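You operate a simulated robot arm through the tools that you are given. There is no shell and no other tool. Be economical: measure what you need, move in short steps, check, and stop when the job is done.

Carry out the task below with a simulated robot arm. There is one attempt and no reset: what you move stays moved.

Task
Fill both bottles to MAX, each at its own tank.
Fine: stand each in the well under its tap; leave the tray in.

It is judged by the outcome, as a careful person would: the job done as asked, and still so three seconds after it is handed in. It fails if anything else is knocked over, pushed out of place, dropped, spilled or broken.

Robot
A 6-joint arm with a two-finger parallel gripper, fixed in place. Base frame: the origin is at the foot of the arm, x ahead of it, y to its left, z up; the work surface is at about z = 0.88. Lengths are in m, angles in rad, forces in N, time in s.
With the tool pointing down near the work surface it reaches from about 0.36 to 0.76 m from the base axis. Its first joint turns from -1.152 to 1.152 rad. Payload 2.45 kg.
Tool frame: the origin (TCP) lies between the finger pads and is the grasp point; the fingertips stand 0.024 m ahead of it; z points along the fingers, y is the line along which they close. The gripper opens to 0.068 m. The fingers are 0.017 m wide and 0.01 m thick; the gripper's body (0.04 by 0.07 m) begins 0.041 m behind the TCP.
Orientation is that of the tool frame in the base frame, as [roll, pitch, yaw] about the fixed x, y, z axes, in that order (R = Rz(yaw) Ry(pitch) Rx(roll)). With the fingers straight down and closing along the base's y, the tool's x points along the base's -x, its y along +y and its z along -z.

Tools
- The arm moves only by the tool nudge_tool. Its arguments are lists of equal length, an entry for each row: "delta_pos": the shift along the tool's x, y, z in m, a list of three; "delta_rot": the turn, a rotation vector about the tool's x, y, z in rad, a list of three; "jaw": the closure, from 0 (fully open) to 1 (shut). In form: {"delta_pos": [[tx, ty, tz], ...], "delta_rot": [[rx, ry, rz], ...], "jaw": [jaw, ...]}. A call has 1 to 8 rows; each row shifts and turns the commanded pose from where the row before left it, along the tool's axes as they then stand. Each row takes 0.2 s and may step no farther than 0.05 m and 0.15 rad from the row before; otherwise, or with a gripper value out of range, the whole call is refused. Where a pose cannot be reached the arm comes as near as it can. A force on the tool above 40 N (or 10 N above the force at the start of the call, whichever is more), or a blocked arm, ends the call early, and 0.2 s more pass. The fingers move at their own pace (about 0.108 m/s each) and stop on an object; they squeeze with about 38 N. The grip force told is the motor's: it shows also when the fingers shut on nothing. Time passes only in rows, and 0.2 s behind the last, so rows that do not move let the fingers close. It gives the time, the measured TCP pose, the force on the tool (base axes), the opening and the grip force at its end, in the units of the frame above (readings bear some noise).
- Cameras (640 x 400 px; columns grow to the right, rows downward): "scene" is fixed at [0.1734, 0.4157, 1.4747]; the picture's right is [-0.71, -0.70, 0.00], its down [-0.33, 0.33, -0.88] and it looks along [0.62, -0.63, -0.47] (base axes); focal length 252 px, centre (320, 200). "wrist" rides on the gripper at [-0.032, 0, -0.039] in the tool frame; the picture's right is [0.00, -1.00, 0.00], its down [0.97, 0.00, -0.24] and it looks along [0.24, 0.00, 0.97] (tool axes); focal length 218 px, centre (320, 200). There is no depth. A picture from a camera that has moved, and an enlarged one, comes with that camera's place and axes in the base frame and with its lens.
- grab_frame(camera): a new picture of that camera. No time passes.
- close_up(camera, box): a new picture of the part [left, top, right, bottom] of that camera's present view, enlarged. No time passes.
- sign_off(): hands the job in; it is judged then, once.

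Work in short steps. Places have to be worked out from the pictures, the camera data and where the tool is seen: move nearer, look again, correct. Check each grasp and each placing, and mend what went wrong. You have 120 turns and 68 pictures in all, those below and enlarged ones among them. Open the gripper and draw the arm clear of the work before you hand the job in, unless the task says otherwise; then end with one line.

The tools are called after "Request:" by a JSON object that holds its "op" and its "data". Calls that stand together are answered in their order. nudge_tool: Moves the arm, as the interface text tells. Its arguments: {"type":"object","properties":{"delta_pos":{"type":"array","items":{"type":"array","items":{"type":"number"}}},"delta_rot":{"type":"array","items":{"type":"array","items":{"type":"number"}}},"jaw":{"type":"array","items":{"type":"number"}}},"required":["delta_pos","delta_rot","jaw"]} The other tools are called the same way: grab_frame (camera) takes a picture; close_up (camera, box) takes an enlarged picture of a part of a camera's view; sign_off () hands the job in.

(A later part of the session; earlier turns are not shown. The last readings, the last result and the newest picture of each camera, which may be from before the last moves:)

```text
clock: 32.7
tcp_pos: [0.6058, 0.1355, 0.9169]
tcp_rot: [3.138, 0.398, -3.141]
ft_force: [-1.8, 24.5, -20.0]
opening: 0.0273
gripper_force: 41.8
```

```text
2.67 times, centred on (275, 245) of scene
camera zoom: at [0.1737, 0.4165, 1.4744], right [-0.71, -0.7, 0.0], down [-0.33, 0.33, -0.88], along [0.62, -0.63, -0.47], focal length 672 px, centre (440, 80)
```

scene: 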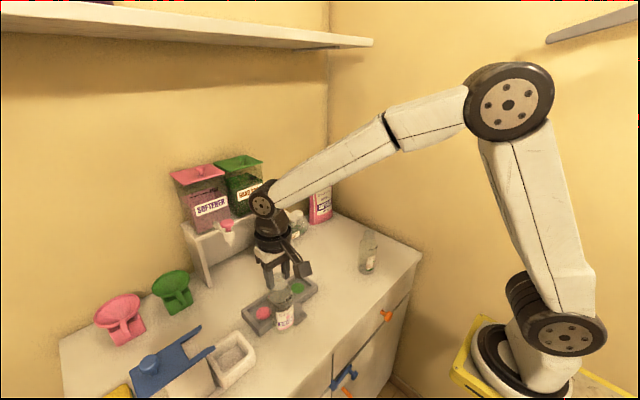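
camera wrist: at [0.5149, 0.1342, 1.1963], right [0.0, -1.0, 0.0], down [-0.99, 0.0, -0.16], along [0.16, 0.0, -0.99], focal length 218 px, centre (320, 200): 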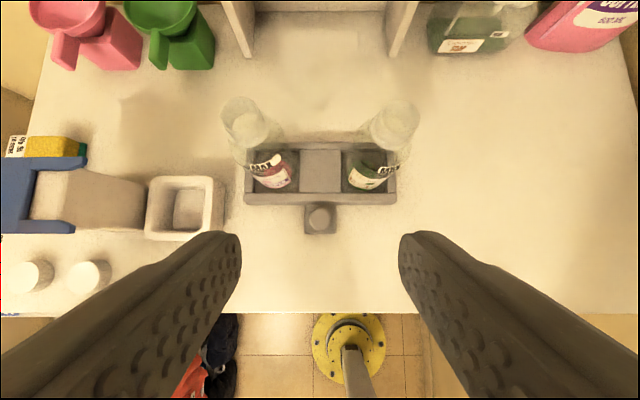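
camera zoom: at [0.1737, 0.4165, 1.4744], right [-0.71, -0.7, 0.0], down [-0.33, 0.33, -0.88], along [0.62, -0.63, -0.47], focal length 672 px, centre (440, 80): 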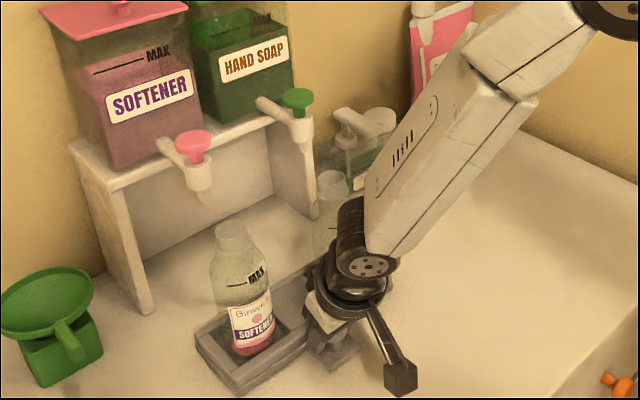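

Going in level with both bottles upright, but a side force of 24 N and 20 N downward builds up; I relieve the command slightly to +y and down.

Request:
{"op": "nudge_tool", "data": {"delta_pos": [[0.0004, 0.001, 0.0009], [0.0, 0.001, 0.0], [0, 0, 0]], "delta_rot": [[0, 0, 0], [0, 0, 0], [0, 0, 0]], "jaw": [1, 1, 1]}}

```text
clock: 33.5
tcp_pos: [0.6074, 0.134, 0.9179]
tcp_rot: [3.136, 0.401, 3.137]
ft_force: [0.5, 8.3, -4.8]
opening: 0.0272
gripper_force: 42.1
```

Forces dropped to 8 N and 5 N. Continuing another 3.5 cm.

Request:
{"op": "nudge_tool", "data": {"delta_pos": [[-0.0046, 0.0, 0.00195], [-0.0069, 0, 0.0029], [-0.0069, 0, 0.0029], [-0.0069, 0, 0.0029], [-0.0046, 0, 0.00195], [0, 0, 0]], "delta_rot": [[0, 0, 0], [0, 0, 0], [0, 0, 0], [0, 0, 0], [0, 0, 0], [0, 0, 0]], "jaw": [1, 1, 1, 1, 1, 1]}}

Request:
{"op": "close_up", "data": {"camera": "scene", "box": [200, 180, 310, 310]}}

```text
clock: 34.9
tcp_pos: [0.6399, 0.1355, 0.9174]
tcp_rot: [3.136, 0.402, 3.14]
ft_force: [-0.7, 1.3, 1.0]
opening: 0.0271
gripper_force: 41.8
```

```text
3.08 times, centred on (255, 245) of scene
camera zoom: at [0.1734, 0.4158, 1.4747], right [-0.71, -0.7, 0.0], down [-0.33, 0.33, -0.88], along [0.62, -0.63, -0.47], focal length 776 px, centre (520, 62)
```

zoom: 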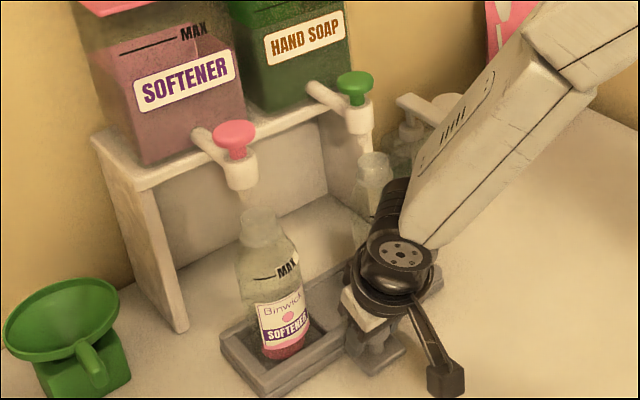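

Tip of the pink spout is still about 1.3 cm behind the mouth. Moving in 1.2 cm more.

Request:
{"op": "nudge_tool", "data": {"delta_pos": [[-0.0037, 0.0, 0.0016], [-0.0037, 0, 0.0016], [-0.0037, 0, 0.0016], [0, 0, 0]], "delta_rot": [[0, 0, 0], [0, 0, 0], [0, 0, 0], [0, 0, 0]], "jaw": [1, 1, 1, 1]}}

Request:
{"op": "close_up", "data": {"camera": "scene", "box": [220, 190, 310, 290]}}

Request:
{"op": "grab_frame", "data": {"camera": "wrist"}}

```text
clock: 35.9
tcp_pos: [0.6508, 0.1348, 0.918]
tcp_rot: [3.138, 0.4, 3.141]
ft_force: [-0.2, 0.8, 2.7]
opening: 0.0273
gripper_force: 42.0
```

```text
4.00 times, centred on (265, 240) of scene
camera zoom: at [0.1733, 0.4157, 1.4747], right [-0.71, -0.7, 0.0], down [-0.33, 0.33, -0.88], along [0.62, -0.63, -0.47], focal length 1008 px, centre (540, 40)
```

zoom: 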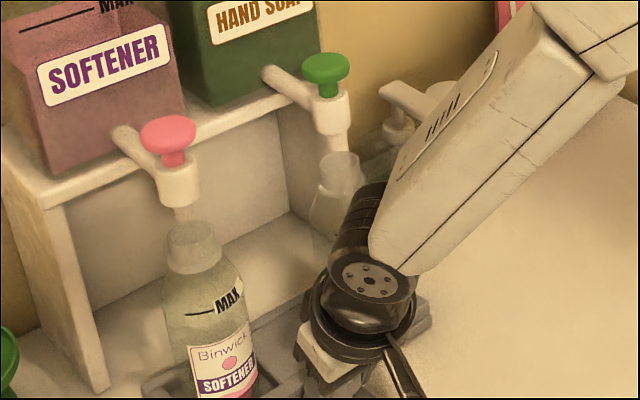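

```text
24 pictures are left
camera wrist: at [0.6652, 0.1351, 0.9673], right [0.0, -1.0, 0.0], down [-0.99, 0.0, -0.16], along [0.16, 0.0, -0.99], focal length 218 px, centre (320, 200)
```

wrist: 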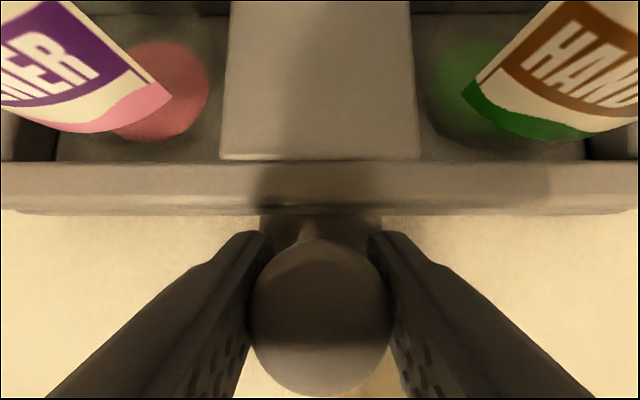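

Spout is still about 5–6 mm beyond the mouth centre. A last 5 mm.

Request:
{"op": "nudge_tool", "data": {"delta_pos": [[-0.0025, 0.0, 0.001], [-0.0026, 0, 0.001], [0, 0, 0]], "delta_rot": [[0, 0, 0], [0, 0, 0], [0, 0, 0]], "jaw": [1, 1, 1]}}

Request:
{"op": "close_up", "data": {"camera": "scene", "box": [245, 205, 315, 260]}}

Request:
{"op": "close_up", "data": {"camera": "scene", "box": [220, 210, 290, 265]}}

```text
clock: 36.7
tcp_pos: [0.6542, 0.1348, 0.9172]
tcp_rot: [3.14, 0.398, 3.14]
ft_force: [-22.1, 0.3, 14.0]
opening: 0.0271
gripper_force: 42.5
```

```text
7.27 times, centred on (280, 232) of scene
camera zoom: at [0.1725, 0.4157, 1.4748], right [-0.71, -0.7, 0.0], down [-0.33, 0.33, -0.89], along [0.62, -0.63, -0.47], focal length 1834 px, centre (611, -36)
```

zoom: 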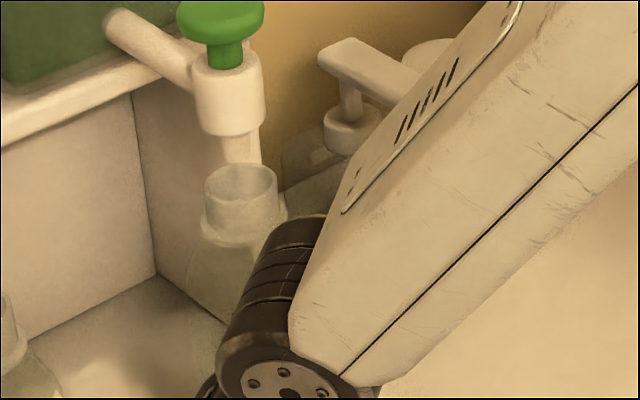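

```text
7.27 times, centred on (255, 238) of scene
camera zoom: at [0.1725, 0.4157, 1.4748], right [-0.71, -0.7, 0.0], down [-0.33, 0.33, -0.89], along [0.62, -0.63, -0.47], focal length 1834 px, centre (793, -73)
```

zoom: 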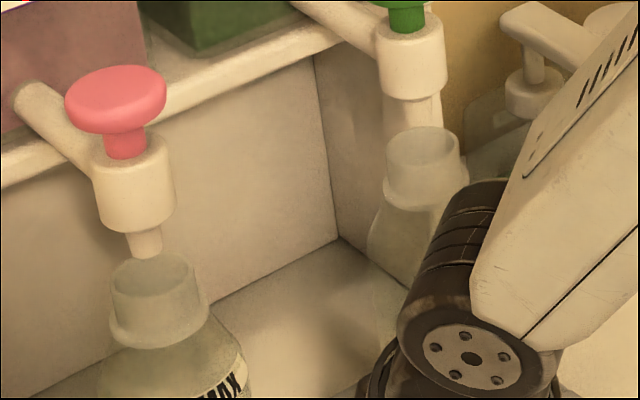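

The tray has met a stop (22 N) and both spout tips now line up over the mouth centres. Releasing the handle and backing off along the tool axis.

Request:
{"op": "nudge_tool", "data": {"delta_pos": [[0.001, 0, 0], [0, 0, 0], [0, 0, 0], [0, 0, -0.03], [0, 0, -0.045], [0, 0, -0.045], [0, 0, -0.045], [0, 0, -0.045]], "delta_rot": [[0, 0, 0], [0, 0, 0], [0, 0, 0], [0, 0, 0], [0, 0, 0], [0, 0, 0], [0, 0, 0], [0, 0, 0]], "jaw": [1, 0.3, 0.3, 0.3, 0.3, 0.3, 0.3, 0.3]}}

Request:
{"op": "grab_frame", "data": {"camera": "scene"}}

```text
clock: 38.5
tcp_pos: [0.5736, 0.1335, 1.1106]
tcp_rot: [3.136, 0.399, 3.141]
ft_force: [0.3, -0.4, 0.4]
opening: 0.0474
gripper_force: 0.0
```

```text
21 pictures are left
```

scene: 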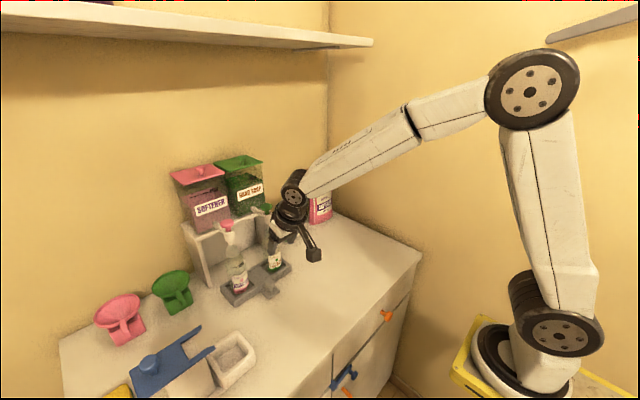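

Tray is in, bottles upright under the taps. Closing the fingers and moving above the pink knob (0.720, 0.1945).

Request:
{"op": "nudge_tool", "data": {"delta_pos": [[-0.0145, 0, -0.0345], [-0.0145, 0, -0.0345], [-0.0335, 0.01525, 0.01415], [-0.0335, 0.01525, 0.01415], [-0.0335, 0.01525, 0.01415], [-0.0335, 0.01525, 0.01415], [0, 0, 0]], "delta_rot": [[0, 0, 0], [0, 0, 0], [0, 0, 0], [0, 0, 0], [0, 0, 0], [0, 0, 0], [0, 0, 0]], "jaw": [1, 1, 1, 1, 1, 1, 1]}}

Request:
{"op": "close_up", "data": {"camera": "scene", "box": [190, 170, 320, 310]}}

Request:
{"op": "grab_frame", "data": {"camera": "wrist"}}

```text
clock: 40.1
tcp_pos: [0.7198, 0.195, 1.1851]
tcp_rot: [3.137, 0.399, 3.139]
ft_force: [0.2, -0.4, 0.1]
opening: 0.0
gripper_force: 23.4
```

```text
2.86 times, centred on (255, 240) of scene
camera zoom: at [0.1734, 0.4157, 1.4747], right [-0.71, -0.7, 0.0], down [-0.33, 0.33, -0.88], along [0.62, -0.63, -0.47], focal length 720 px, centre (506, 86)
```

zoom: 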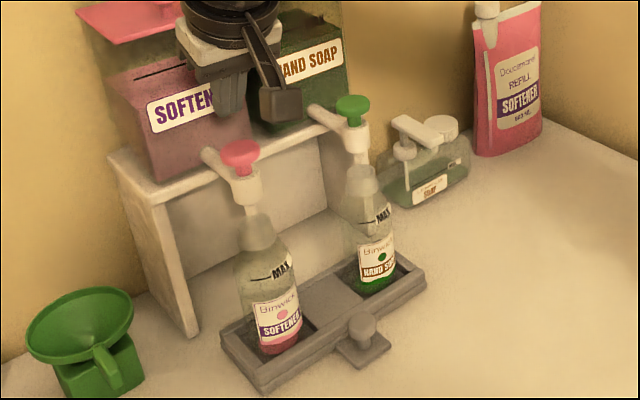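

```text
19 pictures are left
camera wrist: at [0.7336, 0.1953, 1.2356], right [0.0, -1.0, 0.0], down [-0.99, 0.0, -0.16], along [0.16, 0.0, -0.99], focal length 218 px, centre (320, 200)
```

wrist: 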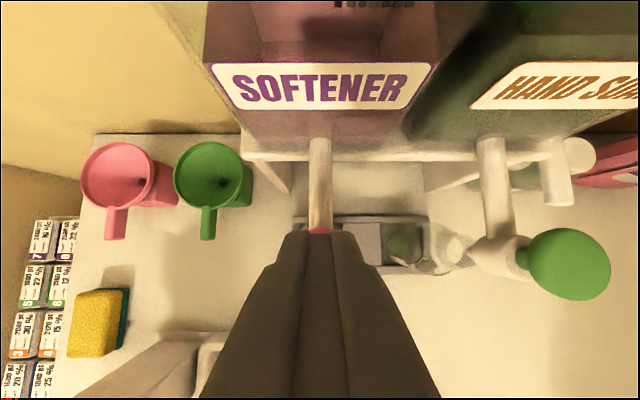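

Fingertips are over the pink knob, green knob also reads x≈0.720. Descending in small steps to find contact.

Request:
{"op": "nudge_tool", "data": {"delta_pos": [[0.0039, 0, 0.0092], [0.0039, 0, 0.0092], [0.0016, 0, 0.0037], [0.0016, 0, 0.0037]], "delta_rot": [[0, 0, 0], [0, 0, 0], [0, 0, 0], [0, 0, 0]], "jaw": [1, 1, 1, 1]}}

```text
clock: 41.1
tcp_pos: [0.7196, 0.1956, 1.1588]
tcp_rot: [3.137, 0.4, 3.141]
ft_force: [-0.4, -0.4, 0.1]
opening: 0.0002
gripper_force: 23.3
```

No contact at tip height 1.133; continuing by 3 mm steps.

Request:
{"op": "nudge_tool", "data": {"delta_pos": [[0.0012, 0, 0.0028], [0.0012, 0, 0.0028], [0, 0, 0]], "delta_rot": [[0, 0, 0], [0, 0, 0], [0, 0, 0]], "jaw": [1, 1, 1]}}

```text
clock: 41.9
tcp_pos: [0.7187, 0.1953, 1.1511]
tcp_rot: [3.138, 0.401, 3.14]
ft_force: [0.9, -1.1, 2.5]
opening: 0.0
gripper_force: 24.2
```

Light contact (2.5 N). Pressing 3 mm further briefly, then checking.

Request:
{"op": "nudge_tool", "data": {"delta_pos": [[0.0012, 0, 0.0028]], "delta_rot": [[0, 0, 0]], "jaw": [1]}}

Request:
{"op": "close_up", "data": {"camera": "scene", "box": [210, 190, 300, 300]}}

```text
clock: 42.3
tcp_pos: [0.7197, 0.1951, 1.1477]
tcp_rot: [3.138, 0.401, 3.141]
ft_force: [0.7, -0.3, 1.6]
opening: 0.0
gripper_force: 23.3
```

```text
3.64 times, centred on (255, 245) of scene
camera zoom: at [0.1734, 0.4157, 1.4747], right [-0.71, -0.7, 0.0], down [-0.33, 0.33, -0.88], along [0.62, -0.63, -0.47], focal length 917 px, centre (556, 36)
```

zoom: 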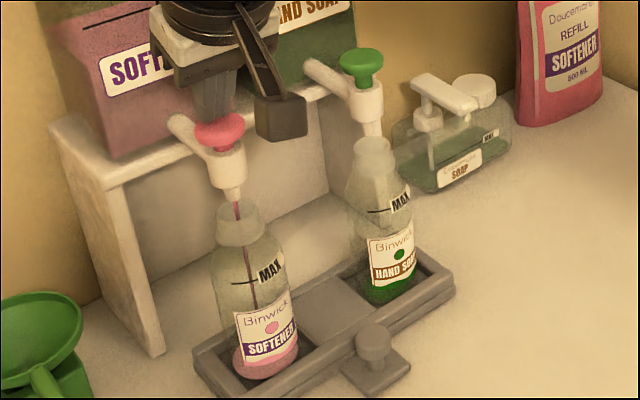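

Softener is flowing straight into the bottle. Holding for about 1 s, then measuring the level.

Request:
{"op": "nudge_tool", "data": {"delta_pos": [[0, 0, 0], [0, 0, 0], [0, 0, 0]], "delta_rot": [[0, 0, 0], [0, 0, 0], [0, 0, 0]], "jaw": [1, 1, 1]}}

Request:
{"op": "close_up", "data": {"camera": "scene", "box": [210, 190, 300, 300]}}

```text
clock: 43.1
tcp_pos: [0.7182, 0.1955, 1.1492]
tcp_rot: [3.138, 0.399, 3.139]
ft_force: [0.3, -0.3, 2.6]
opening: 0.0
gripper_force: 23.9
```

```text
3.64 times, centred on (255, 245) of scene
camera zoom: at [0.1734, 0.4157, 1.4747], right [-0.71, -0.7, 0.0], down [-0.33, 0.33, -0.88], along [0.62, -0.63, -0.47], focal length 917 px, centre (556, 36)
```

zoom: 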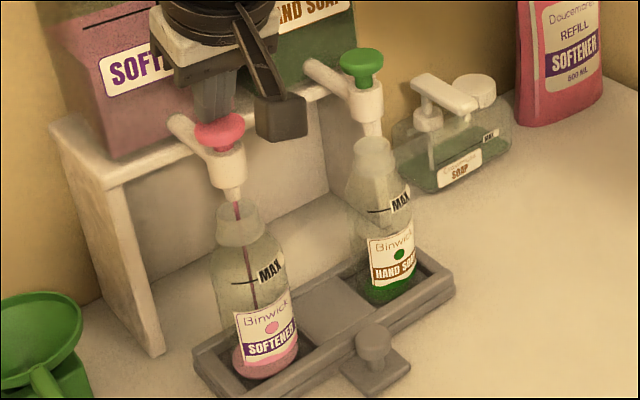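

Level rises slowly (roughly 7 px per 0.8 s, about 65 px to go). Holding 1.8 s more and remeasuring.

Request:
{"op": "nudge_tool", "data": {"delta_pos": [[0, 0, 0], [0, 0, 0], [0, 0, 0], [0, 0, 0], [0, 0, 0], [0, 0, 0], [0, 0, 0], [0, 0, 0]], "delta_rot": [[0, 0, 0], [0, 0, 0], [0, 0, 0], [0, 0, 0], [0, 0, 0], [0, 0, 0], [0, 0, 0], [0, 0, 0]], "jaw": [1, 1, 1, 1, 1, 1, 1, 1]}}

Request:
{"op": "close_up", "data": {"camera": "scene", "box": [225, 230, 305, 300]}}

```text
clock: 44.9
tcp_pos: [0.7176, 0.1942, 1.1486]
tcp_rot: [3.135, 0.399, 3.141]
ft_force: [0.3, -0.6, 1.7]
opening: 0.0002
gripper_force: 23.1
```

```text
5.71 times, centred on (265, 265) of scene
camera zoom: at [0.1734, 0.4157, 1.4747], right [-0.71, -0.7, 0.0], down [-0.33, 0.33, -0.88], along [0.62, -0.63, -0.47], focal length 1441 px, centre (634, -171)
```

zoom: 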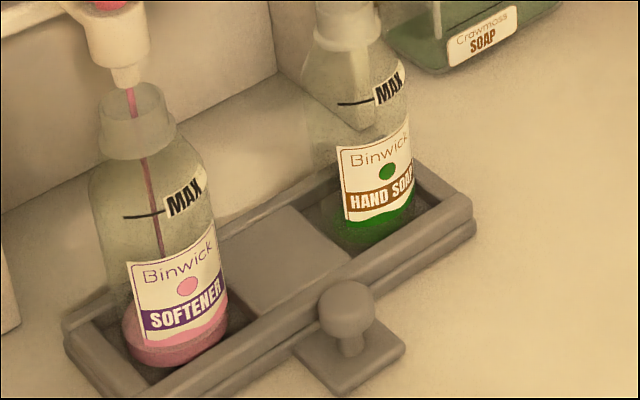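

About 37 of ~127 px filled in 3 s, so roughly 7 s remain. Holding about 3.6 s more before another look.

Request:
{"op": "nudge_tool", "data": {"delta_pos": [[0, 0, 0], [0, 0, 0], [0, 0, 0], [0, 0, 0], [0, 0, 0], [0, 0, 0], [0, 0, 0], [0, 0, 0]], "delta_rot": [[0, 0, 0], [0, 0, 0], [0, 0, 0], [0, 0, 0], [0, 0, 0], [0, 0, 0], [0, 0, 0], [0, 0, 0]], "jaw": [1, 1, 1, 1, 1, 1, 1, 1]}}

Request:
{"op": "nudge_tool", "data": {"delta_pos": [[0, 0, 0], [0, 0, 0], [0, 0, 0], [0, 0, 0], [0, 0, 0], [0, 0, 0], [0, 0, 0], [0, 0, 0]], "delta_rot": [[0, 0, 0], [0, 0, 0], [0, 0, 0], [0, 0, 0], [0, 0, 0], [0, 0, 0], [0, 0, 0], [0, 0, 0]], "jaw": [1, 1, 1, 1, 1, 1, 1, 1]}}

Request:
{"op": "close_up", "data": {"camera": "scene", "box": [225, 230, 305, 300]}}

```text
clock: 46.7
tcp_pos: [0.7195, 0.1962, 1.1498]
tcp_rot: [3.139, 0.398, 3.14]
ft_force: [0.1, -0.4, 1.3]
opening: 0.0001
gripper_force: 23.5
```

```text
clock: 48.5
tcp_pos: [0.7192, 0.1942, 1.1474]
tcp_rot: [3.138, 0.4, 3.139]
ft_force: [-0.3, -0.5, 2.1]
opening: 0.0
gripper_force: 24.0
```

```text
5.71 times, centred on (265, 265) of scene
camera zoom: at [0.1733, 0.4157, 1.4747], right [-0.71, -0.7, 0.0], down [-0.33, 0.33, -0.88], along [0.62, -0.63, -0.47], focal length 1441 px, centre (634, -171)
```

zoom: 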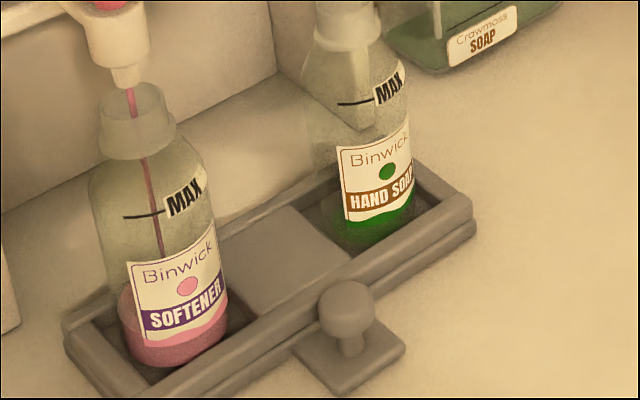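

Slower than I judged: about 5 px/s with ~70 px to go. Holding another 7.2 s.

Request:
{"op": "nudge_tool", "data": {"delta_pos": [[0, 0, 0], [0, 0, 0], [0, 0, 0], [0, 0, 0], [0, 0, 0], [0, 0, 0], [0, 0, 0], [0, 0, 0]], "delta_rot": [[0, 0, 0], [0, 0, 0], [0, 0, 0], [0, 0, 0], [0, 0, 0], [0, 0, 0], [0, 0, 0], [0, 0, 0]], "jaw": [1, 1, 1, 1, 1, 1, 1, 1]}}

Request:
{"op": "nudge_tool", "data": {"delta_pos": [[0, 0, 0], [0, 0, 0], [0, 0, 0], [0, 0, 0], [0, 0, 0], [0, 0, 0], [0, 0, 0], [0, 0, 0]], "delta_rot": [[0, 0, 0], [0, 0, 0], [0, 0, 0], [0, 0, 0], [0, 0, 0], [0, 0, 0], [0, 0, 0], [0, 0, 0]], "jaw": [1, 1, 1, 1, 1, 1, 1, 1]}}

Request:
{"op": "nudge_tool", "data": {"delta_pos": [[0, 0, 0], [0, 0, 0], [0, 0, 0], [0, 0, 0], [0, 0, 0], [0, 0, 0], [0, 0, 0], [0, 0, 0]], "delta_rot": [[0, 0, 0], [0, 0, 0], [0, 0, 0], [0, 0, 0], [0, 0, 0], [0, 0, 0], [0, 0, 0], [0, 0, 0]], "jaw": [1, 1, 1, 1, 1, 1, 1, 1]}}

Request:
{"op": "nudge_tool", "data": {"delta_pos": [[0, 0, 0], [0, 0, 0], [0, 0, 0], [0, 0, 0], [0, 0, 0], [0, 0, 0], [0, 0, 0], [0, 0, 0]], "delta_rot": [[0, 0, 0], [0, 0, 0], [0, 0, 0], [0, 0, 0], [0, 0, 0], [0, 0, 0], [0, 0, 0], [0, 0, 0]], "jaw": [1, 1, 1, 1, 1, 1, 1, 1]}}

Request:
{"op": "close_up", "data": {"camera": "scene", "box": [225, 230, 305, 300]}}

```text
clock: 50.3
tcp_pos: [0.7194, 0.1953, 1.1485]
tcp_rot: [3.138, 0.4, 3.14]
ft_force: [0.8, 0.2, 1.3]
opening: 0.0
gripper_force: 23.9
```

```text
clock: 52.1
tcp_pos: [0.7174, 0.196, 1.1492]
tcp_rot: [3.137, 0.397, 3.139]
ft_force: [-0.1, 0.1, 1.9]
opening: 0.0
gripper_force: 23.8
```

```text
clock: 53.9
tcp_pos: [0.7184, 0.1951, 1.1477]
tcp_rot: [3.138, 0.399, 3.14]
ft_force: [0.7, -0.7, 2.4]
opening: 0.0
gripper_force: 23.6
```

```text
clock: 55.7
tcp_pos: [0.7178, 0.1945, 1.148]
tcp_rot: [3.138, 0.4, 3.14]
ft_force: [-0.3, 0.2, 2.0]
opening: 0.0
gripper_force: 23.7
```

```text
5.71 times, centred on (265, 265) of scene
camera zoom: at [0.1734, 0.4157, 1.4747], right [-0.71, -0.7, 0.0], down [-0.33, 0.33, -0.88], along [0.62, -0.63, -0.47], focal length 1441 px, centre (634, -171)
```

zoom: 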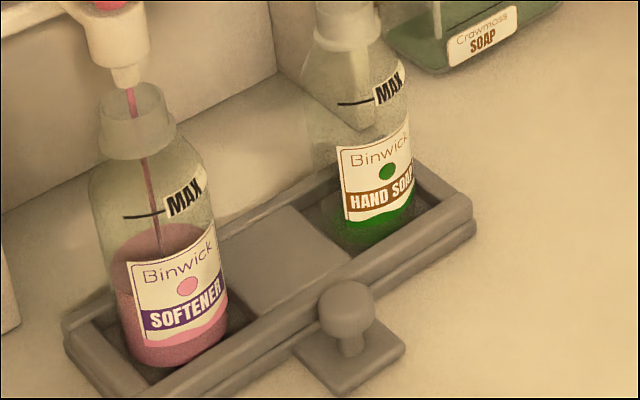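

Solving geometry: the MAX line is at z≈0.9955, the liquid at ≈0.943, rate ≈3.7 mm/s, so about 14 s remain. Holding ~9 s.

Request:
{"op": "nudge_tool", "data": {"delta_pos": [[0, 0, 0], [0, 0, 0], [0, 0, 0], [0, 0, 0], [0, 0, 0], [0, 0, 0], [0, 0, 0], [0, 0, 0]], "delta_rot": [[0, 0, 0], [0, 0, 0], [0, 0, 0], [0, 0, 0], [0, 0, 0], [0, 0, 0], [0, 0, 0], [0, 0, 0]], "jaw": [1, 1, 1, 1, 1, 1, 1, 1]}}

Request:
{"op": "nudge_tool", "data": {"delta_pos": [[0, 0, 0], [0, 0, 0], [0, 0, 0], [0, 0, 0], [0, 0, 0], [0, 0, 0], [0, 0, 0], [0, 0, 0]], "delta_rot": [[0, 0, 0], [0, 0, 0], [0, 0, 0], [0, 0, 0], [0, 0, 0], [0, 0, 0], [0, 0, 0], [0, 0, 0]], "jaw": [1, 1, 1, 1, 1, 1, 1, 1]}}

Request:
{"op": "nudge_tool", "data": {"delta_pos": [[0, 0, 0], [0, 0, 0], [0, 0, 0], [0, 0, 0], [0, 0, 0], [0, 0, 0], [0, 0, 0], [0, 0, 0]], "delta_rot": [[0, 0, 0], [0, 0, 0], [0, 0, 0], [0, 0, 0], [0, 0, 0], [0, 0, 0], [0, 0, 0], [0, 0, 0]], "jaw": [1, 1, 1, 1, 1, 1, 1, 1]}}

Request:
{"op": "nudge_tool", "data": {"delta_pos": [[0, 0, 0], [0, 0, 0], [0, 0, 0], [0, 0, 0], [0, 0, 0], [0, 0, 0], [0, 0, 0], [0, 0, 0]], "delta_rot": [[0, 0, 0], [0, 0, 0], [0, 0, 0], [0, 0, 0], [0, 0, 0], [0, 0, 0], [0, 0, 0], [0, 0, 0]], "jaw": [1, 1, 1, 1, 1, 1, 1, 1]}}

Request:
{"op": "nudge_tool", "data": {"delta_pos": [[0, 0, 0], [0, 0, 0], [0, 0, 0], [0, 0, 0], [0, 0, 0], [0, 0, 0], [0, 0, 0], [0, 0, 0]], "delta_rot": [[0, 0, 0], [0, 0, 0], [0, 0, 0], [0, 0, 0], [0, 0, 0], [0, 0, 0], [0, 0, 0], [0, 0, 0]], "jaw": [1, 1, 1, 1, 1, 1, 1, 1]}}

Request:
{"op": "close_up", "data": {"camera": "scene", "box": [225, 230, 305, 300]}}

```text
clock: 57.5
tcp_pos: [0.7185, 0.1959, 1.1484]
tcp_rot: [3.138, 0.397, 3.14]
ft_force: [-0.7, 0.3, 0.6]
opening: 0.0
gripper_force: 23.3
```

```text
clock: 59.3
tcp_pos: [0.7187, 0.1944, 1.1476]
tcp_rot: [3.139, 0.399, 3.14]
ft_force: [-0.1, 0.1, 2.0]
opening: 0.0001
gripper_force: 24.1
```

```text
clock: 61.1
tcp_pos: [0.718, 0.1949, 1.1488]
tcp_rot: [3.137, 0.399, 3.139]
ft_force: [-0.6, 1.1, 1.5]
opening: 0.0001
gripper_force: 23.9
```

```text
clock: 62.9
tcp_pos: [0.7182, 0.196, 1.1476]
tcp_rot: [3.137, 0.4, 3.14]
ft_force: [-0.6, -0.5, 1.6]
opening: 0.0002
gripper_force: 23.1
```

```text
clock: 64.7
tcp_pos: [0.7194, 0.1956, 1.1484]
tcp_rot: [3.138, 0.399, 3.139]
ft_force: [-0.9, 0.4, 2.1]
opening: 0.0
gripper_force: 23.7
```

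```text
5.71 times, centred on (265, 265) of scene
camera zoom: at [0.1734, 0.4157, 1.4747], right [-0.71, -0.7, 0.0], down [-0.33, 0.33, -0.88], along [0.62, -0.63, -0.47], focal length 1441 px, centre (634, -171)
```

zoom: 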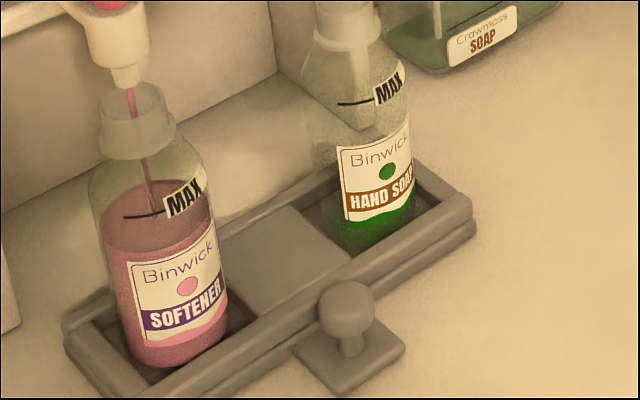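

Level now ≈0.971 (3.1 mm/s); about 8 s remain. Holding 5.4 s and checking.

Request:
{"op": "nudge_tool", "data": {"delta_pos": [[0, 0, 0], [0, 0, 0], [0, 0, 0], [0, 0, 0], [0, 0, 0], [0, 0, 0], [0, 0, 0], [0, 0, 0]], "delta_rot": [[0, 0, 0], [0, 0, 0], [0, 0, 0], [0, 0, 0], [0, 0, 0], [0, 0, 0], [0, 0, 0], [0, 0, 0]], "jaw": [1, 1, 1, 1, 1, 1, 1, 1]}}

Request:
{"op": "nudge_tool", "data": {"delta_pos": [[0, 0, 0], [0, 0, 0], [0, 0, 0], [0, 0, 0], [0, 0, 0], [0, 0, 0], [0, 0, 0], [0, 0, 0]], "delta_rot": [[0, 0, 0], [0, 0, 0], [0, 0, 0], [0, 0, 0], [0, 0, 0], [0, 0, 0], [0, 0, 0], [0, 0, 0]], "jaw": [1, 1, 1, 1, 1, 1, 1, 1]}}

Request:
{"op": "nudge_tool", "data": {"delta_pos": [[0, 0, 0], [0, 0, 0], [0, 0, 0], [0, 0, 0], [0, 0, 0], [0, 0, 0], [0, 0, 0], [0, 0, 0]], "delta_rot": [[0, 0, 0], [0, 0, 0], [0, 0, 0], [0, 0, 0], [0, 0, 0], [0, 0, 0], [0, 0, 0], [0, 0, 0]], "jaw": [1, 1, 1, 1, 1, 1, 1, 1]}}

Request:
{"op": "close_up", "data": {"camera": "scene", "box": [220, 235, 290, 290]}}

```text
clock: 66.5
tcp_pos: [0.7194, 0.1946, 1.1489]
tcp_rot: [3.137, 0.4, -3.141]
ft_force: [0.0, 0.2, 2.0]
opening: 0.0
gripper_force: 23.6
```

```text
clock: 68.3
tcp_pos: [0.718, 0.1955, 1.149]
tcp_rot: [3.138, 0.4, 3.14]
ft_force: [0.0, 0.1, 2.6]
opening: 0.0
gripper_force: 23.7
```

```text
clock: 70.1
tcp_pos: [0.7191, 0.1956, 1.1492]
tcp_rot: [3.138, 0.399, 3.139]
ft_force: [0.3, 0.2, 1.7]
opening: 0.0
gripper_force: 23.6
```

```text
7.27 times, centred on (255, 262) of scene
camera zoom: at [0.1734, 0.4157, 1.4747], right [-0.71, -0.7, 0.0], down [-0.33, 0.33, -0.88], along [0.62, -0.63, -0.47], focal length 1834 px, centre (793, -254)
```

zoom: 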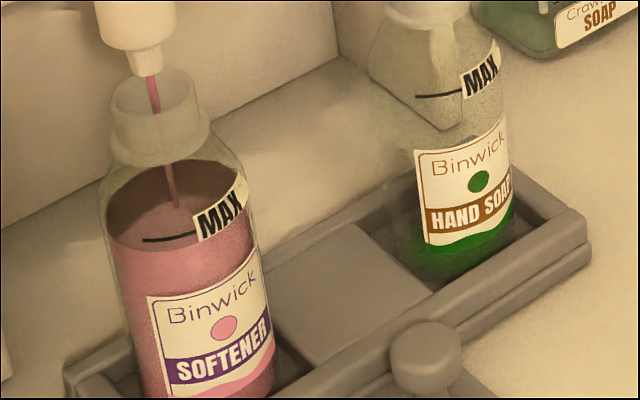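

Front edge of the liquid is about 8 mm below the line, ~2.8 s. Holding 1.6 s, then checking.

Request:
{"op": "nudge_tool", "data": {"delta_pos": [[0, 0, 0], [0, 0, 0], [0, 0, 0], [0, 0, 0], [0, 0, 0], [0, 0, 0], [0, 0, 0]], "delta_rot": [[0, 0, 0], [0, 0, 0], [0, 0, 0], [0, 0, 0], [0, 0, 0], [0, 0, 0], [0, 0, 0]], "jaw": [1, 1, 1, 1, 1, 1, 1]}}

Request:
{"op": "close_up", "data": {"camera": "scene", "box": [224, 250, 264, 275]}}

```text
clock: 71.7
tcp_pos: [0.7185, 0.1953, 1.1474]
tcp_rot: [3.138, 0.399, 3.139]
ft_force: [0.1, -0.4, 2.5]
opening: 0.0
gripper_force: 23.2
```

```text
16.00 times, centred on (244, 262) of scene
camera zoom: at [0.1734, 0.4157, 1.4747], right [-0.71, -0.7, 0.0], down [-0.33, 0.33, -0.88], along [0.62, -0.63, -0.47], focal length 4034 px, centre (1536, -800)
```

zoom: 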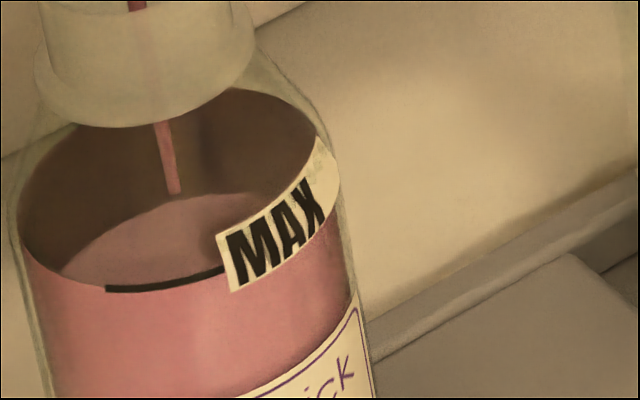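

The front edge of the liquid now coincides with the MAX line. Releasing the knob at once.

Request:
{"op": "nudge_tool", "data": {"delta_pos": [[-0.0117, 0, -0.0276], [-0.0117, 0, -0.0276]], "delta_rot": [[0, 0, 0], [0, 0, 0]], "jaw": [1, 1]}}

Request:
{"op": "close_up", "data": {"camera": "scene", "box": [215, 215, 275, 275]}}

```text
clock: 72.3
tcp_pos: [0.7183, 0.1953, 1.2092]
tcp_rot: [3.137, 0.401, 3.14]
ft_force: [-0.5, -0.1, 0.3]
opening: 0.0001
gripper_force: 23.1
```

```text
6.67 times, centred on (245, 245) of scene
camera zoom: at [0.1734, 0.4157, 1.4747], right [-0.71, -0.7, 0.0], down [-0.33, 0.33, -0.88], along [0.62, -0.63, -0.47], focal length 1681 px, centre (820, -100)
```

zoom: 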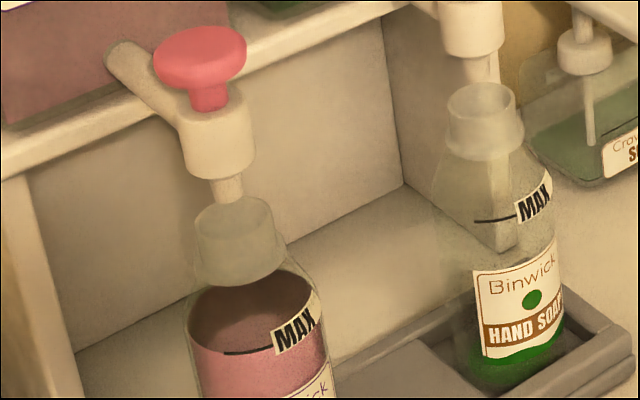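

Flow stopped, softener at MAX. Moving over the green knob (0.720, 0.076) and descending to just above contact.

Request:
{"op": "nudge_tool", "data": {"delta_pos": [[0, -0.04, 0], [0, -0.04, 0], [-0.001, -0.039, 0], [0, 0, 0], [0.0078, 0, 0.0184], [0.0078, 0, 0.0184], [0.002, 0, 0.0046], [0, 0, 0]], "delta_rot": [[0, 0, 0], [0, 0, 0], [0, 0, 0], [0, 0, 0], [0, 0, 0], [0, 0, 0], [0, 0, 0], [0, 0, 0]], "jaw": [1, 1, 1, 1, 1, 1, 1, 1]}}

Request:
{"op": "close_up", "data": {"camera": "scene", "box": [225, 180, 315, 290]}}

```text
clock: 74.1
tcp_pos: [0.7192, 0.0761, 1.1626]
tcp_rot: [3.139, 0.399, 3.141]
ft_force: [-0.3, -0.3, -0.1]
opening: 0.0001
gripper_force: 23.6
```

```text
3.64 times, centred on (270, 235) of scene
camera zoom: at [0.1734, 0.4157, 1.4747], right [-0.71, -0.7, 0.0], down [-0.33, 0.33, -0.88], along [0.62, -0.63, -0.47], focal length 917 px, centre (502, 73)
```

zoom: 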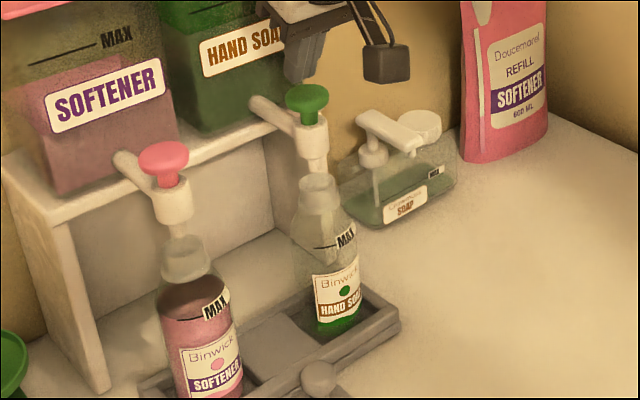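

Aligned over the green knob. Pressing to the same depth (TCP 1.148) and checking the stream.

Request:
{"op": "nudge_tool", "data": {"delta_pos": [[0.0028, 0, 0.0067], [0.0028, 0, 0.0067], [0, 0, 0]], "delta_rot": [[0, 0, 0], [0, 0, 0], [0, 0, 0]], "jaw": [1, 1, 1]}}

Request:
{"op": "close_up", "data": {"camera": "scene", "box": [225, 180, 315, 290]}}

```text
clock: 74.9
tcp_pos: [0.7192, 0.0749, 1.1484]
tcp_rot: [3.138, 0.401, 3.14]
ft_force: [0.6, -1.4, 2.3]
opening: 0.0
gripper_force: 23.5
```

```text
3.64 times, centred on (270, 235) of scene
camera zoom: at [0.1734, 0.4157, 1.4747], right [-0.71, -0.7, 0.0], down [-0.33, 0.33, -0.88], along [0.62, -0.63, -0.47], focal length 917 px, centre (502, 73)
```

zoom: 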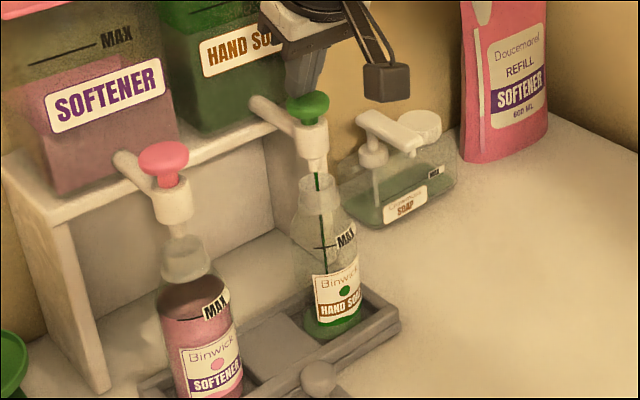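

Green soap flows into its bottle. Expecting ~30 s in total; holding 10.8 s first.

Request:
{"op": "nudge_tool", "data": {"delta_pos": [[0, 0, 0], [0, 0, 0], [0, 0, 0], [0, 0, 0], [0, 0, 0], [0, 0, 0], [0, 0, 0], [0, 0, 0]], "delta_rot": [[0, 0, 0], [0, 0, 0], [0, 0, 0], [0, 0, 0], [0, 0, 0], [0, 0, 0], [0, 0, 0], [0, 0, 0]], "jaw": [1, 1, 1, 1, 1, 1, 1, 1]}}

Request:
{"op": "nudge_tool", "data": {"delta_pos": [[0, 0, 0], [0, 0, 0], [0, 0, 0], [0, 0, 0], [0, 0, 0], [0, 0, 0], [0, 0, 0], [0, 0, 0]], "delta_rot": [[0, 0, 0], [0, 0, 0], [0, 0, 0], [0, 0, 0], [0, 0, 0], [0, 0, 0], [0, 0, 0], [0, 0, 0]], "jaw": [1, 1, 1, 1, 1, 1, 1, 1]}}

Request:
{"op": "nudge_tool", "data": {"delta_pos": [[0, 0, 0], [0, 0, 0], [0, 0, 0], [0, 0, 0], [0, 0, 0], [0, 0, 0], [0, 0, 0], [0, 0, 0]], "delta_rot": [[0, 0, 0], [0, 0, 0], [0, 0, 0], [0, 0, 0], [0, 0, 0], [0, 0, 0], [0, 0, 0], [0, 0, 0]], "jaw": [1, 1, 1, 1, 1, 1, 1, 1]}}

Request:
{"op": "nudge_tool", "data": {"delta_pos": [[0, 0, 0], [0, 0, 0], [0, 0, 0], [0, 0, 0], [0, 0, 0], [0, 0, 0], [0, 0, 0], [0, 0, 0]], "delta_rot": [[0, 0, 0], [0, 0, 0], [0, 0, 0], [0, 0, 0], [0, 0, 0], [0, 0, 0], [0, 0, 0], [0, 0, 0]], "jaw": [1, 1, 1, 1, 1, 1, 1, 1]}}

Request:
{"op": "nudge_tool", "data": {"delta_pos": [[0, 0, 0], [0, 0, 0], [0, 0, 0], [0, 0, 0], [0, 0, 0], [0, 0, 0], [0, 0, 0], [0, 0, 0]], "delta_rot": [[0, 0, 0], [0, 0, 0], [0, 0, 0], [0, 0, 0], [0, 0, 0], [0, 0, 0], [0, 0, 0], [0, 0, 0]], "jaw": [1, 1, 1, 1, 1, 1, 1, 1]}}

Request:
{"op": "nudge_tool", "data": {"delta_pos": [[0, 0, 0], [0, 0, 0], [0, 0, 0], [0, 0, 0], [0, 0, 0], [0, 0, 0], [0, 0, 0], [0, 0, 0]], "delta_rot": [[0, 0, 0], [0, 0, 0], [0, 0, 0], [0, 0, 0], [0, 0, 0], [0, 0, 0], [0, 0, 0], [0, 0, 0]], "jaw": [1, 1, 1, 1, 1, 1, 1, 1]}}

Request:
{"op": "close_up", "data": {"camera": "scene", "box": [255, 225, 325, 280]}}

```text
clock: 76.7
tcp_pos: [0.7197, 0.0757, 1.1487]
tcp_rot: [3.137, 0.399, 3.139]
ft_force: [0.6, 0.3, 1.8]
opening: 0.0001
gripper_force: 23.7
```

```text
clock: 78.5
tcp_pos: [0.719, 0.0768, 1.1496]
tcp_rot: [3.139, 0.399, 3.141]
ft_force: [0.2, 0.4, 1.2]
opening: 0.0001
gripper_force: 23.8
```

```text
clock: 80.3
tcp_pos: [0.7191, 0.0758, 1.1491]
tcp_rot: [3.137, 0.399, 3.14]
ft_force: [-0.4, 0.3, 1.8]
opening: 0.0
gripper_force: 23.7
```

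```text
clock: 82.1
tcp_pos: [0.7191, 0.076, 1.1484]
tcp_rot: [3.137, 0.399, 3.139]
ft_force: [-0.6, 0.0, 2.2]
opening: 0.0
gripper_force: 23.9
```

```text
clock: 83.9
tcp_pos: [0.7191, 0.0764, 1.1486]
tcp_rot: [3.137, 0.4, 3.14]
ft_force: [-0.8, 0.2, 2.2]
opening: 0.0002
gripper_force: 23.7
```

```text
clock: 85.7
tcp_pos: [0.7207, 0.0757, 1.1486]
tcp_rot: [3.137, 0.4, 3.142]
ft_force: [-0.3, -0.3, 1.3]
opening: 0.0004
gripper_force: 23.2
```

```text
7.27 times, centred on (290, 252) of scene
camera zoom: at [0.1734, 0.4157, 1.4747], right [-0.71, -0.7, 0.0], down [-0.33, 0.33, -0.88], along [0.62, -0.63, -0.47], focal length 1834 px, centre (538, -182)
```

zoom: 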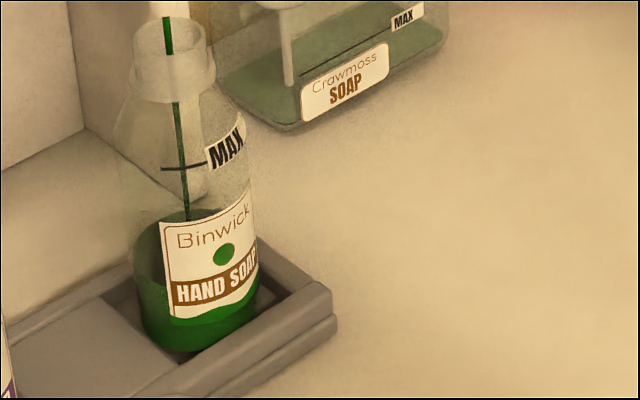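

Level ≈0.93 versus MAX ≈0.994; consistent with ~19 s remaining. Holding 12.6 s more.

Request:
{"op": "nudge_tool", "data": {"delta_pos": [[0, 0, 0], [0, 0, 0], [0, 0, 0], [0, 0, 0], [0, 0, 0], [0, 0, 0], [0, 0, 0], [0, 0, 0]], "delta_rot": [[0, 0, 0], [0, 0, 0], [0, 0, 0], [0, 0, 0], [0, 0, 0], [0, 0, 0], [0, 0, 0], [0, 0, 0]], "jaw": [1, 1, 1, 1, 1, 1, 1, 1]}}

Request:
{"op": "nudge_tool", "data": {"delta_pos": [[0, 0, 0], [0, 0, 0], [0, 0, 0], [0, 0, 0], [0, 0, 0], [0, 0, 0], [0, 0, 0], [0, 0, 0]], "delta_rot": [[0, 0, 0], [0, 0, 0], [0, 0, 0], [0, 0, 0], [0, 0, 0], [0, 0, 0], [0, 0, 0], [0, 0, 0]], "jaw": [1, 1, 1, 1, 1, 1, 1, 1]}}

Request:
{"op": "nudge_tool", "data": {"delta_pos": [[0, 0, 0], [0, 0, 0], [0, 0, 0], [0, 0, 0], [0, 0, 0], [0, 0, 0], [0, 0, 0], [0, 0, 0]], "delta_rot": [[0, 0, 0], [0, 0, 0], [0, 0, 0], [0, 0, 0], [0, 0, 0], [0, 0, 0], [0, 0, 0], [0, 0, 0]], "jaw": [1, 1, 1, 1, 1, 1, 1, 1]}}

Request:
{"op": "nudge_tool", "data": {"delta_pos": [[0, 0, 0], [0, 0, 0], [0, 0, 0], [0, 0, 0], [0, 0, 0], [0, 0, 0], [0, 0, 0], [0, 0, 0]], "delta_rot": [[0, 0, 0], [0, 0, 0], [0, 0, 0], [0, 0, 0], [0, 0, 0], [0, 0, 0], [0, 0, 0], [0, 0, 0]], "jaw": [1, 1, 1, 1, 1, 1, 1, 1]}}

Request:
{"op": "nudge_tool", "data": {"delta_pos": [[0, 0, 0], [0, 0, 0], [0, 0, 0], [0, 0, 0], [0, 0, 0], [0, 0, 0], [0, 0, 0], [0, 0, 0]], "delta_rot": [[0, 0, 0], [0, 0, 0], [0, 0, 0], [0, 0, 0], [0, 0, 0], [0, 0, 0], [0, 0, 0], [0, 0, 0]], "jaw": [1, 1, 1, 1, 1, 1, 1, 1]}}

Request:
{"op": "nudge_tool", "data": {"delta_pos": [[0, 0, 0], [0, 0, 0], [0, 0, 0], [0, 0, 0], [0, 0, 0], [0, 0, 0], [0, 0, 0], [0, 0, 0]], "delta_rot": [[0, 0, 0], [0, 0, 0], [0, 0, 0], [0, 0, 0], [0, 0, 0], [0, 0, 0], [0, 0, 0], [0, 0, 0]], "jaw": [1, 1, 1, 1, 1, 1, 1, 1]}}

Request:
{"op": "nudge_tool", "data": {"delta_pos": [[0, 0, 0], [0, 0, 0], [0, 0, 0], [0, 0, 0], [0, 0, 0], [0, 0, 0], [0, 0, 0], [0, 0, 0]], "delta_rot": [[0, 0, 0], [0, 0, 0], [0, 0, 0], [0, 0, 0], [0, 0, 0], [0, 0, 0], [0, 0, 0], [0, 0, 0]], "jaw": [1, 1, 1, 1, 1, 1, 1, 1]}}

Request:
{"op": "close_up", "data": {"camera": "scene", "box": [255, 225, 325, 280]}}

```text
clock: 87.5
tcp_pos: [0.7189, 0.0761, 1.1493]
tcp_rot: [3.136, 0.4, 3.14]
ft_force: [0.2, -0.2, 1.5]
opening: 0.0001
gripper_force: 23.4
```

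```text
clock: 89.3
tcp_pos: [0.719, 0.0754, 1.1482]
tcp_rot: [3.138, 0.4, 3.141]
ft_force: [0.0, 0.6, 1.7]
opening: 0.0
gripper_force: 23.5
```

```text
clock: 91.1
tcp_pos: [0.7196, 0.0763, 1.1477]
tcp_rot: [3.141, 0.4, 3.139]
ft_force: [0.4, 0.7, 2.0]
opening: 0.0
gripper_force: 23.9
```

```text
clock: 92.9
tcp_pos: [0.7197, 0.076, 1.1488]
tcp_rot: [3.139, 0.401, 3.139]
ft_force: [0.1, -0.2, 1.6]
opening: 0.0
gripper_force: 23.8
```

```text
clock: 94.7
tcp_pos: [0.7196, 0.076, 1.1483]
tcp_rot: [3.137, 0.399, 3.14]
ft_force: [0.0, -0.8, 1.8]
opening: 0.0002
gripper_force: 23.7
```

```text
clock: 96.5
tcp_pos: [0.7207, 0.0756, 1.1491]
tcp_rot: [3.136, 0.399, 3.141]
ft_force: [-1.0, 0.2, 3.0]
opening: 0.0
gripper_force: 23.5
```

```text
clock: 98.3
tcp_pos: [0.7207, 0.0759, 1.1484]
tcp_rot: [3.14, 0.4, 3.14]
ft_force: [0.6, -0.2, 1.9]
opening: 0.0001
gripper_force: 23.5
```

```text
7.27 times, centred on (290, 252) of scene
camera zoom: at [0.1734, 0.4157, 1.4747], right [-0.71, -0.7, 0.0], down [-0.33, 0.33, -0.88], along [0.62, -0.63, -0.47], focal length 1834 px, centre (538, -182)
```

zoom: 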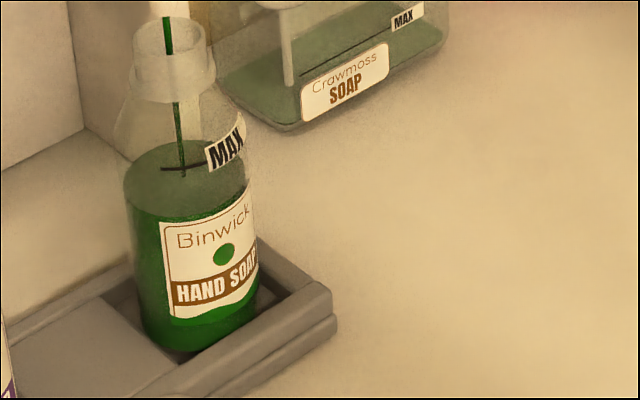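

About 22 mm below MAX at ~3.2 mm/s, ~7 s to go. Holding 5.2 s, then checking close up.

Request:
{"op": "nudge_tool", "data": {"delta_pos": [[0, 0, 0], [0, 0, 0], [0, 0, 0], [0, 0, 0], [0, 0, 0], [0, 0, 0], [0, 0, 0], [0, 0, 0]], "delta_rot": [[0, 0, 0], [0, 0, 0], [0, 0, 0], [0, 0, 0], [0, 0, 0], [0, 0, 0], [0, 0, 0], [0, 0, 0]], "jaw": [1, 1, 1, 1, 1, 1, 1, 1]}}

Request:
{"op": "nudge_tool", "data": {"delta_pos": [[0, 0, 0], [0, 0, 0], [0, 0, 0], [0, 0, 0], [0, 0, 0], [0, 0, 0], [0, 0, 0], [0, 0, 0]], "delta_rot": [[0, 0, 0], [0, 0, 0], [0, 0, 0], [0, 0, 0], [0, 0, 0], [0, 0, 0], [0, 0, 0], [0, 0, 0]], "jaw": [1, 1, 1, 1, 1, 1, 1, 1]}}

Request:
{"op": "nudge_tool", "data": {"delta_pos": [[0, 0, 0], [0, 0, 0], [0, 0, 0], [0, 0, 0], [0, 0, 0], [0, 0, 0], [0, 0, 0]], "delta_rot": [[0, 0, 0], [0, 0, 0], [0, 0, 0], [0, 0, 0], [0, 0, 0], [0, 0, 0], [0, 0, 0]], "jaw": [1, 1, 1, 1, 1, 1, 1]}}

Request:
{"op": "close_up", "data": {"camera": "scene", "box": [260, 235, 300, 260]}}

```text
clock: 100.1
tcp_pos: [0.7187, 0.0751, 1.1482]
tcp_rot: [3.138, 0.399, 3.14]
ft_force: [-0.5, 0.5, 2.1]
opening: 0.0
gripper_force: 23.7
```

```text
clock: 101.9
tcp_pos: [0.7195, 0.076, 1.149]
tcp_rot: [3.138, 0.399, 3.141]
ft_force: [0.1, -1.0, 2.1]
opening: 0.0002
gripper_force: 22.8
```

```text
clock: 103.5
tcp_pos: [0.7193, 0.0748, 1.1486]
tcp_rot: [3.138, 0.401, 3.14]
ft_force: [-0.8, -0.6, 1.0]
opening: 0.0
gripper_force: 23.7
```

```text
16.00 times, centred on (280, 248) of scene
camera zoom: at [0.1734, 0.4157, 1.4747], right [-0.71, -0.7, 0.0], down [-0.33, 0.33, -0.88], along [0.62, -0.63, -0.47], focal length 4034 px, centre (960, -560)
```

zoom: 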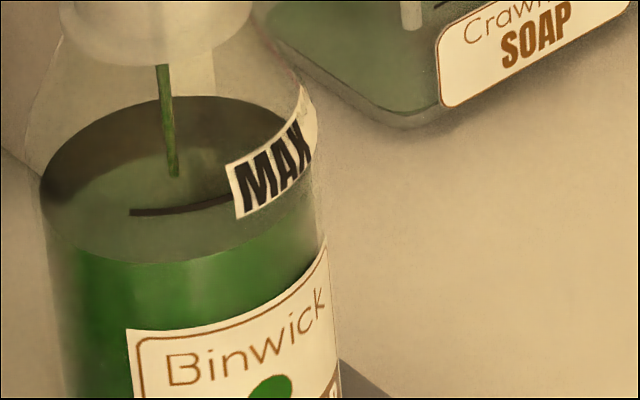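

Gap is now about 10 mm (50 px at ~12+ px/s). Holding 2 s and checking again.

Request:
{"op": "nudge_tool", "data": {"delta_pos": [[0, 0, 0], [0, 0, 0], [0, 0, 0], [0, 0, 0], [0, 0, 0], [0, 0, 0], [0, 0, 0], [0, 0, 0]], "delta_rot": [[0, 0, 0], [0, 0, 0], [0, 0, 0], [0, 0, 0], [0, 0, 0], [0, 0, 0], [0, 0, 0], [0, 0, 0]], "jaw": [1, 1, 1, 1, 1, 1, 1, 1]}}

Request:
{"op": "close_up", "data": {"camera": "scene", "box": [230, 235, 290, 275]}}

```text
clock: 105.3
tcp_pos: [0.7192, 0.0749, 1.1492]
tcp_rot: [3.138, 0.4, 3.141]
ft_force: [-0.2, 0.3, 1.7]
opening: 0.0
gripper_force: 23.3
```

```text
10.00 times, centred on (260, 255) of scene
camera zoom: at [0.1734, 0.4157, 1.4747], right [-0.71, -0.7, 0.0], down [-0.33, 0.33, -0.88], along [0.62, -0.63, -0.47], focal length 2521 px, centre (920, -350)
```

zoom: 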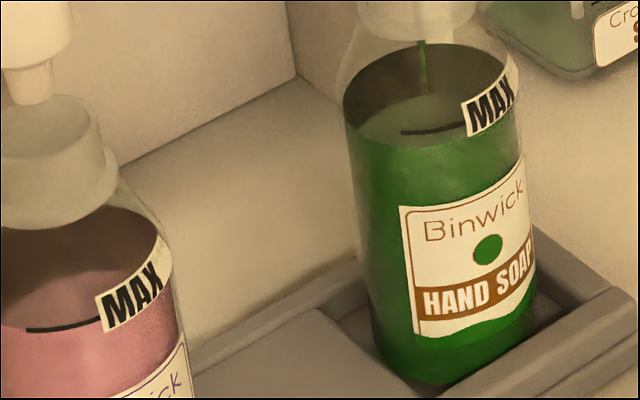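

Softener sits at its line; soap is ~26 px short at 13.5 px/s, i.e. ~1.9 s. Holding 1.8 s and releasing immediately.

Request:
{"op": "nudge_tool", "data": {"delta_pos": [[0, 0, 0], [0, 0, 0], [0, 0, 0], [0, 0, 0], [0, 0, 0], [0, 0, 0], [0, 0, 0], [0, 0, 0]], "delta_rot": [[0, 0, 0], [0, 0, 0], [0, 0, 0], [0, 0, 0], [0, 0, 0], [0, 0, 0], [0, 0, 0], [0, 0, 0]], "jaw": [1, 1, 1, 1, 1, 1, 1, 1]}}

Request:
{"op": "nudge_tool", "data": {"delta_pos": [[-0.0117, 0, -0.0276], [-0.0117, 0, -0.0276]], "delta_rot": [[0, 0, 0], [0, 0, 0]], "jaw": [1, 1]}}

Request:
{"op": "close_up", "data": {"camera": "scene", "box": [225, 235, 293, 278]}}

```text
clock: 107.1
tcp_pos: [0.7198, 0.0751, 1.1495]
tcp_rot: [3.137, 0.4, -3.141]
ft_force: [0.8, -0.7, 1.5]
opening: 0.0001
gripper_force: 23.5
```

```text
clock: 107.7
tcp_pos: [0.7205, 0.0753, 1.2079]
tcp_rot: [3.139, 0.4, 3.14]
ft_force: [-0.1, -0.4, 0.1]
opening: 0.0
gripper_force: 23.3
```

```text
9.30 times, centred on (259, 256) of scene
camera zoom: at [0.1734, 0.4157, 1.4747], right [-0.71, -0.7, 0.0], down [-0.33, 0.33, -0.88], along [0.62, -0.63, -0.47], focal length 2345 px, centre (887, -326)
```

zoom: 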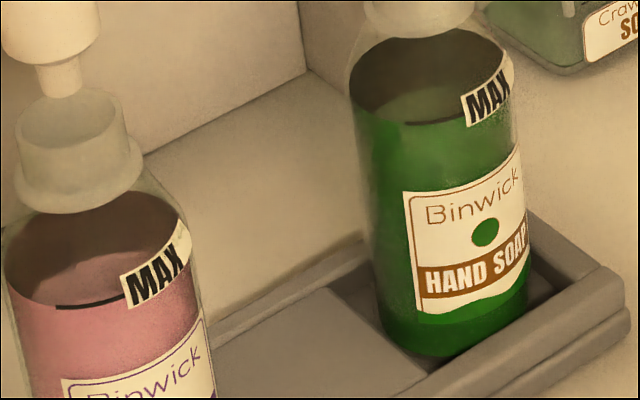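

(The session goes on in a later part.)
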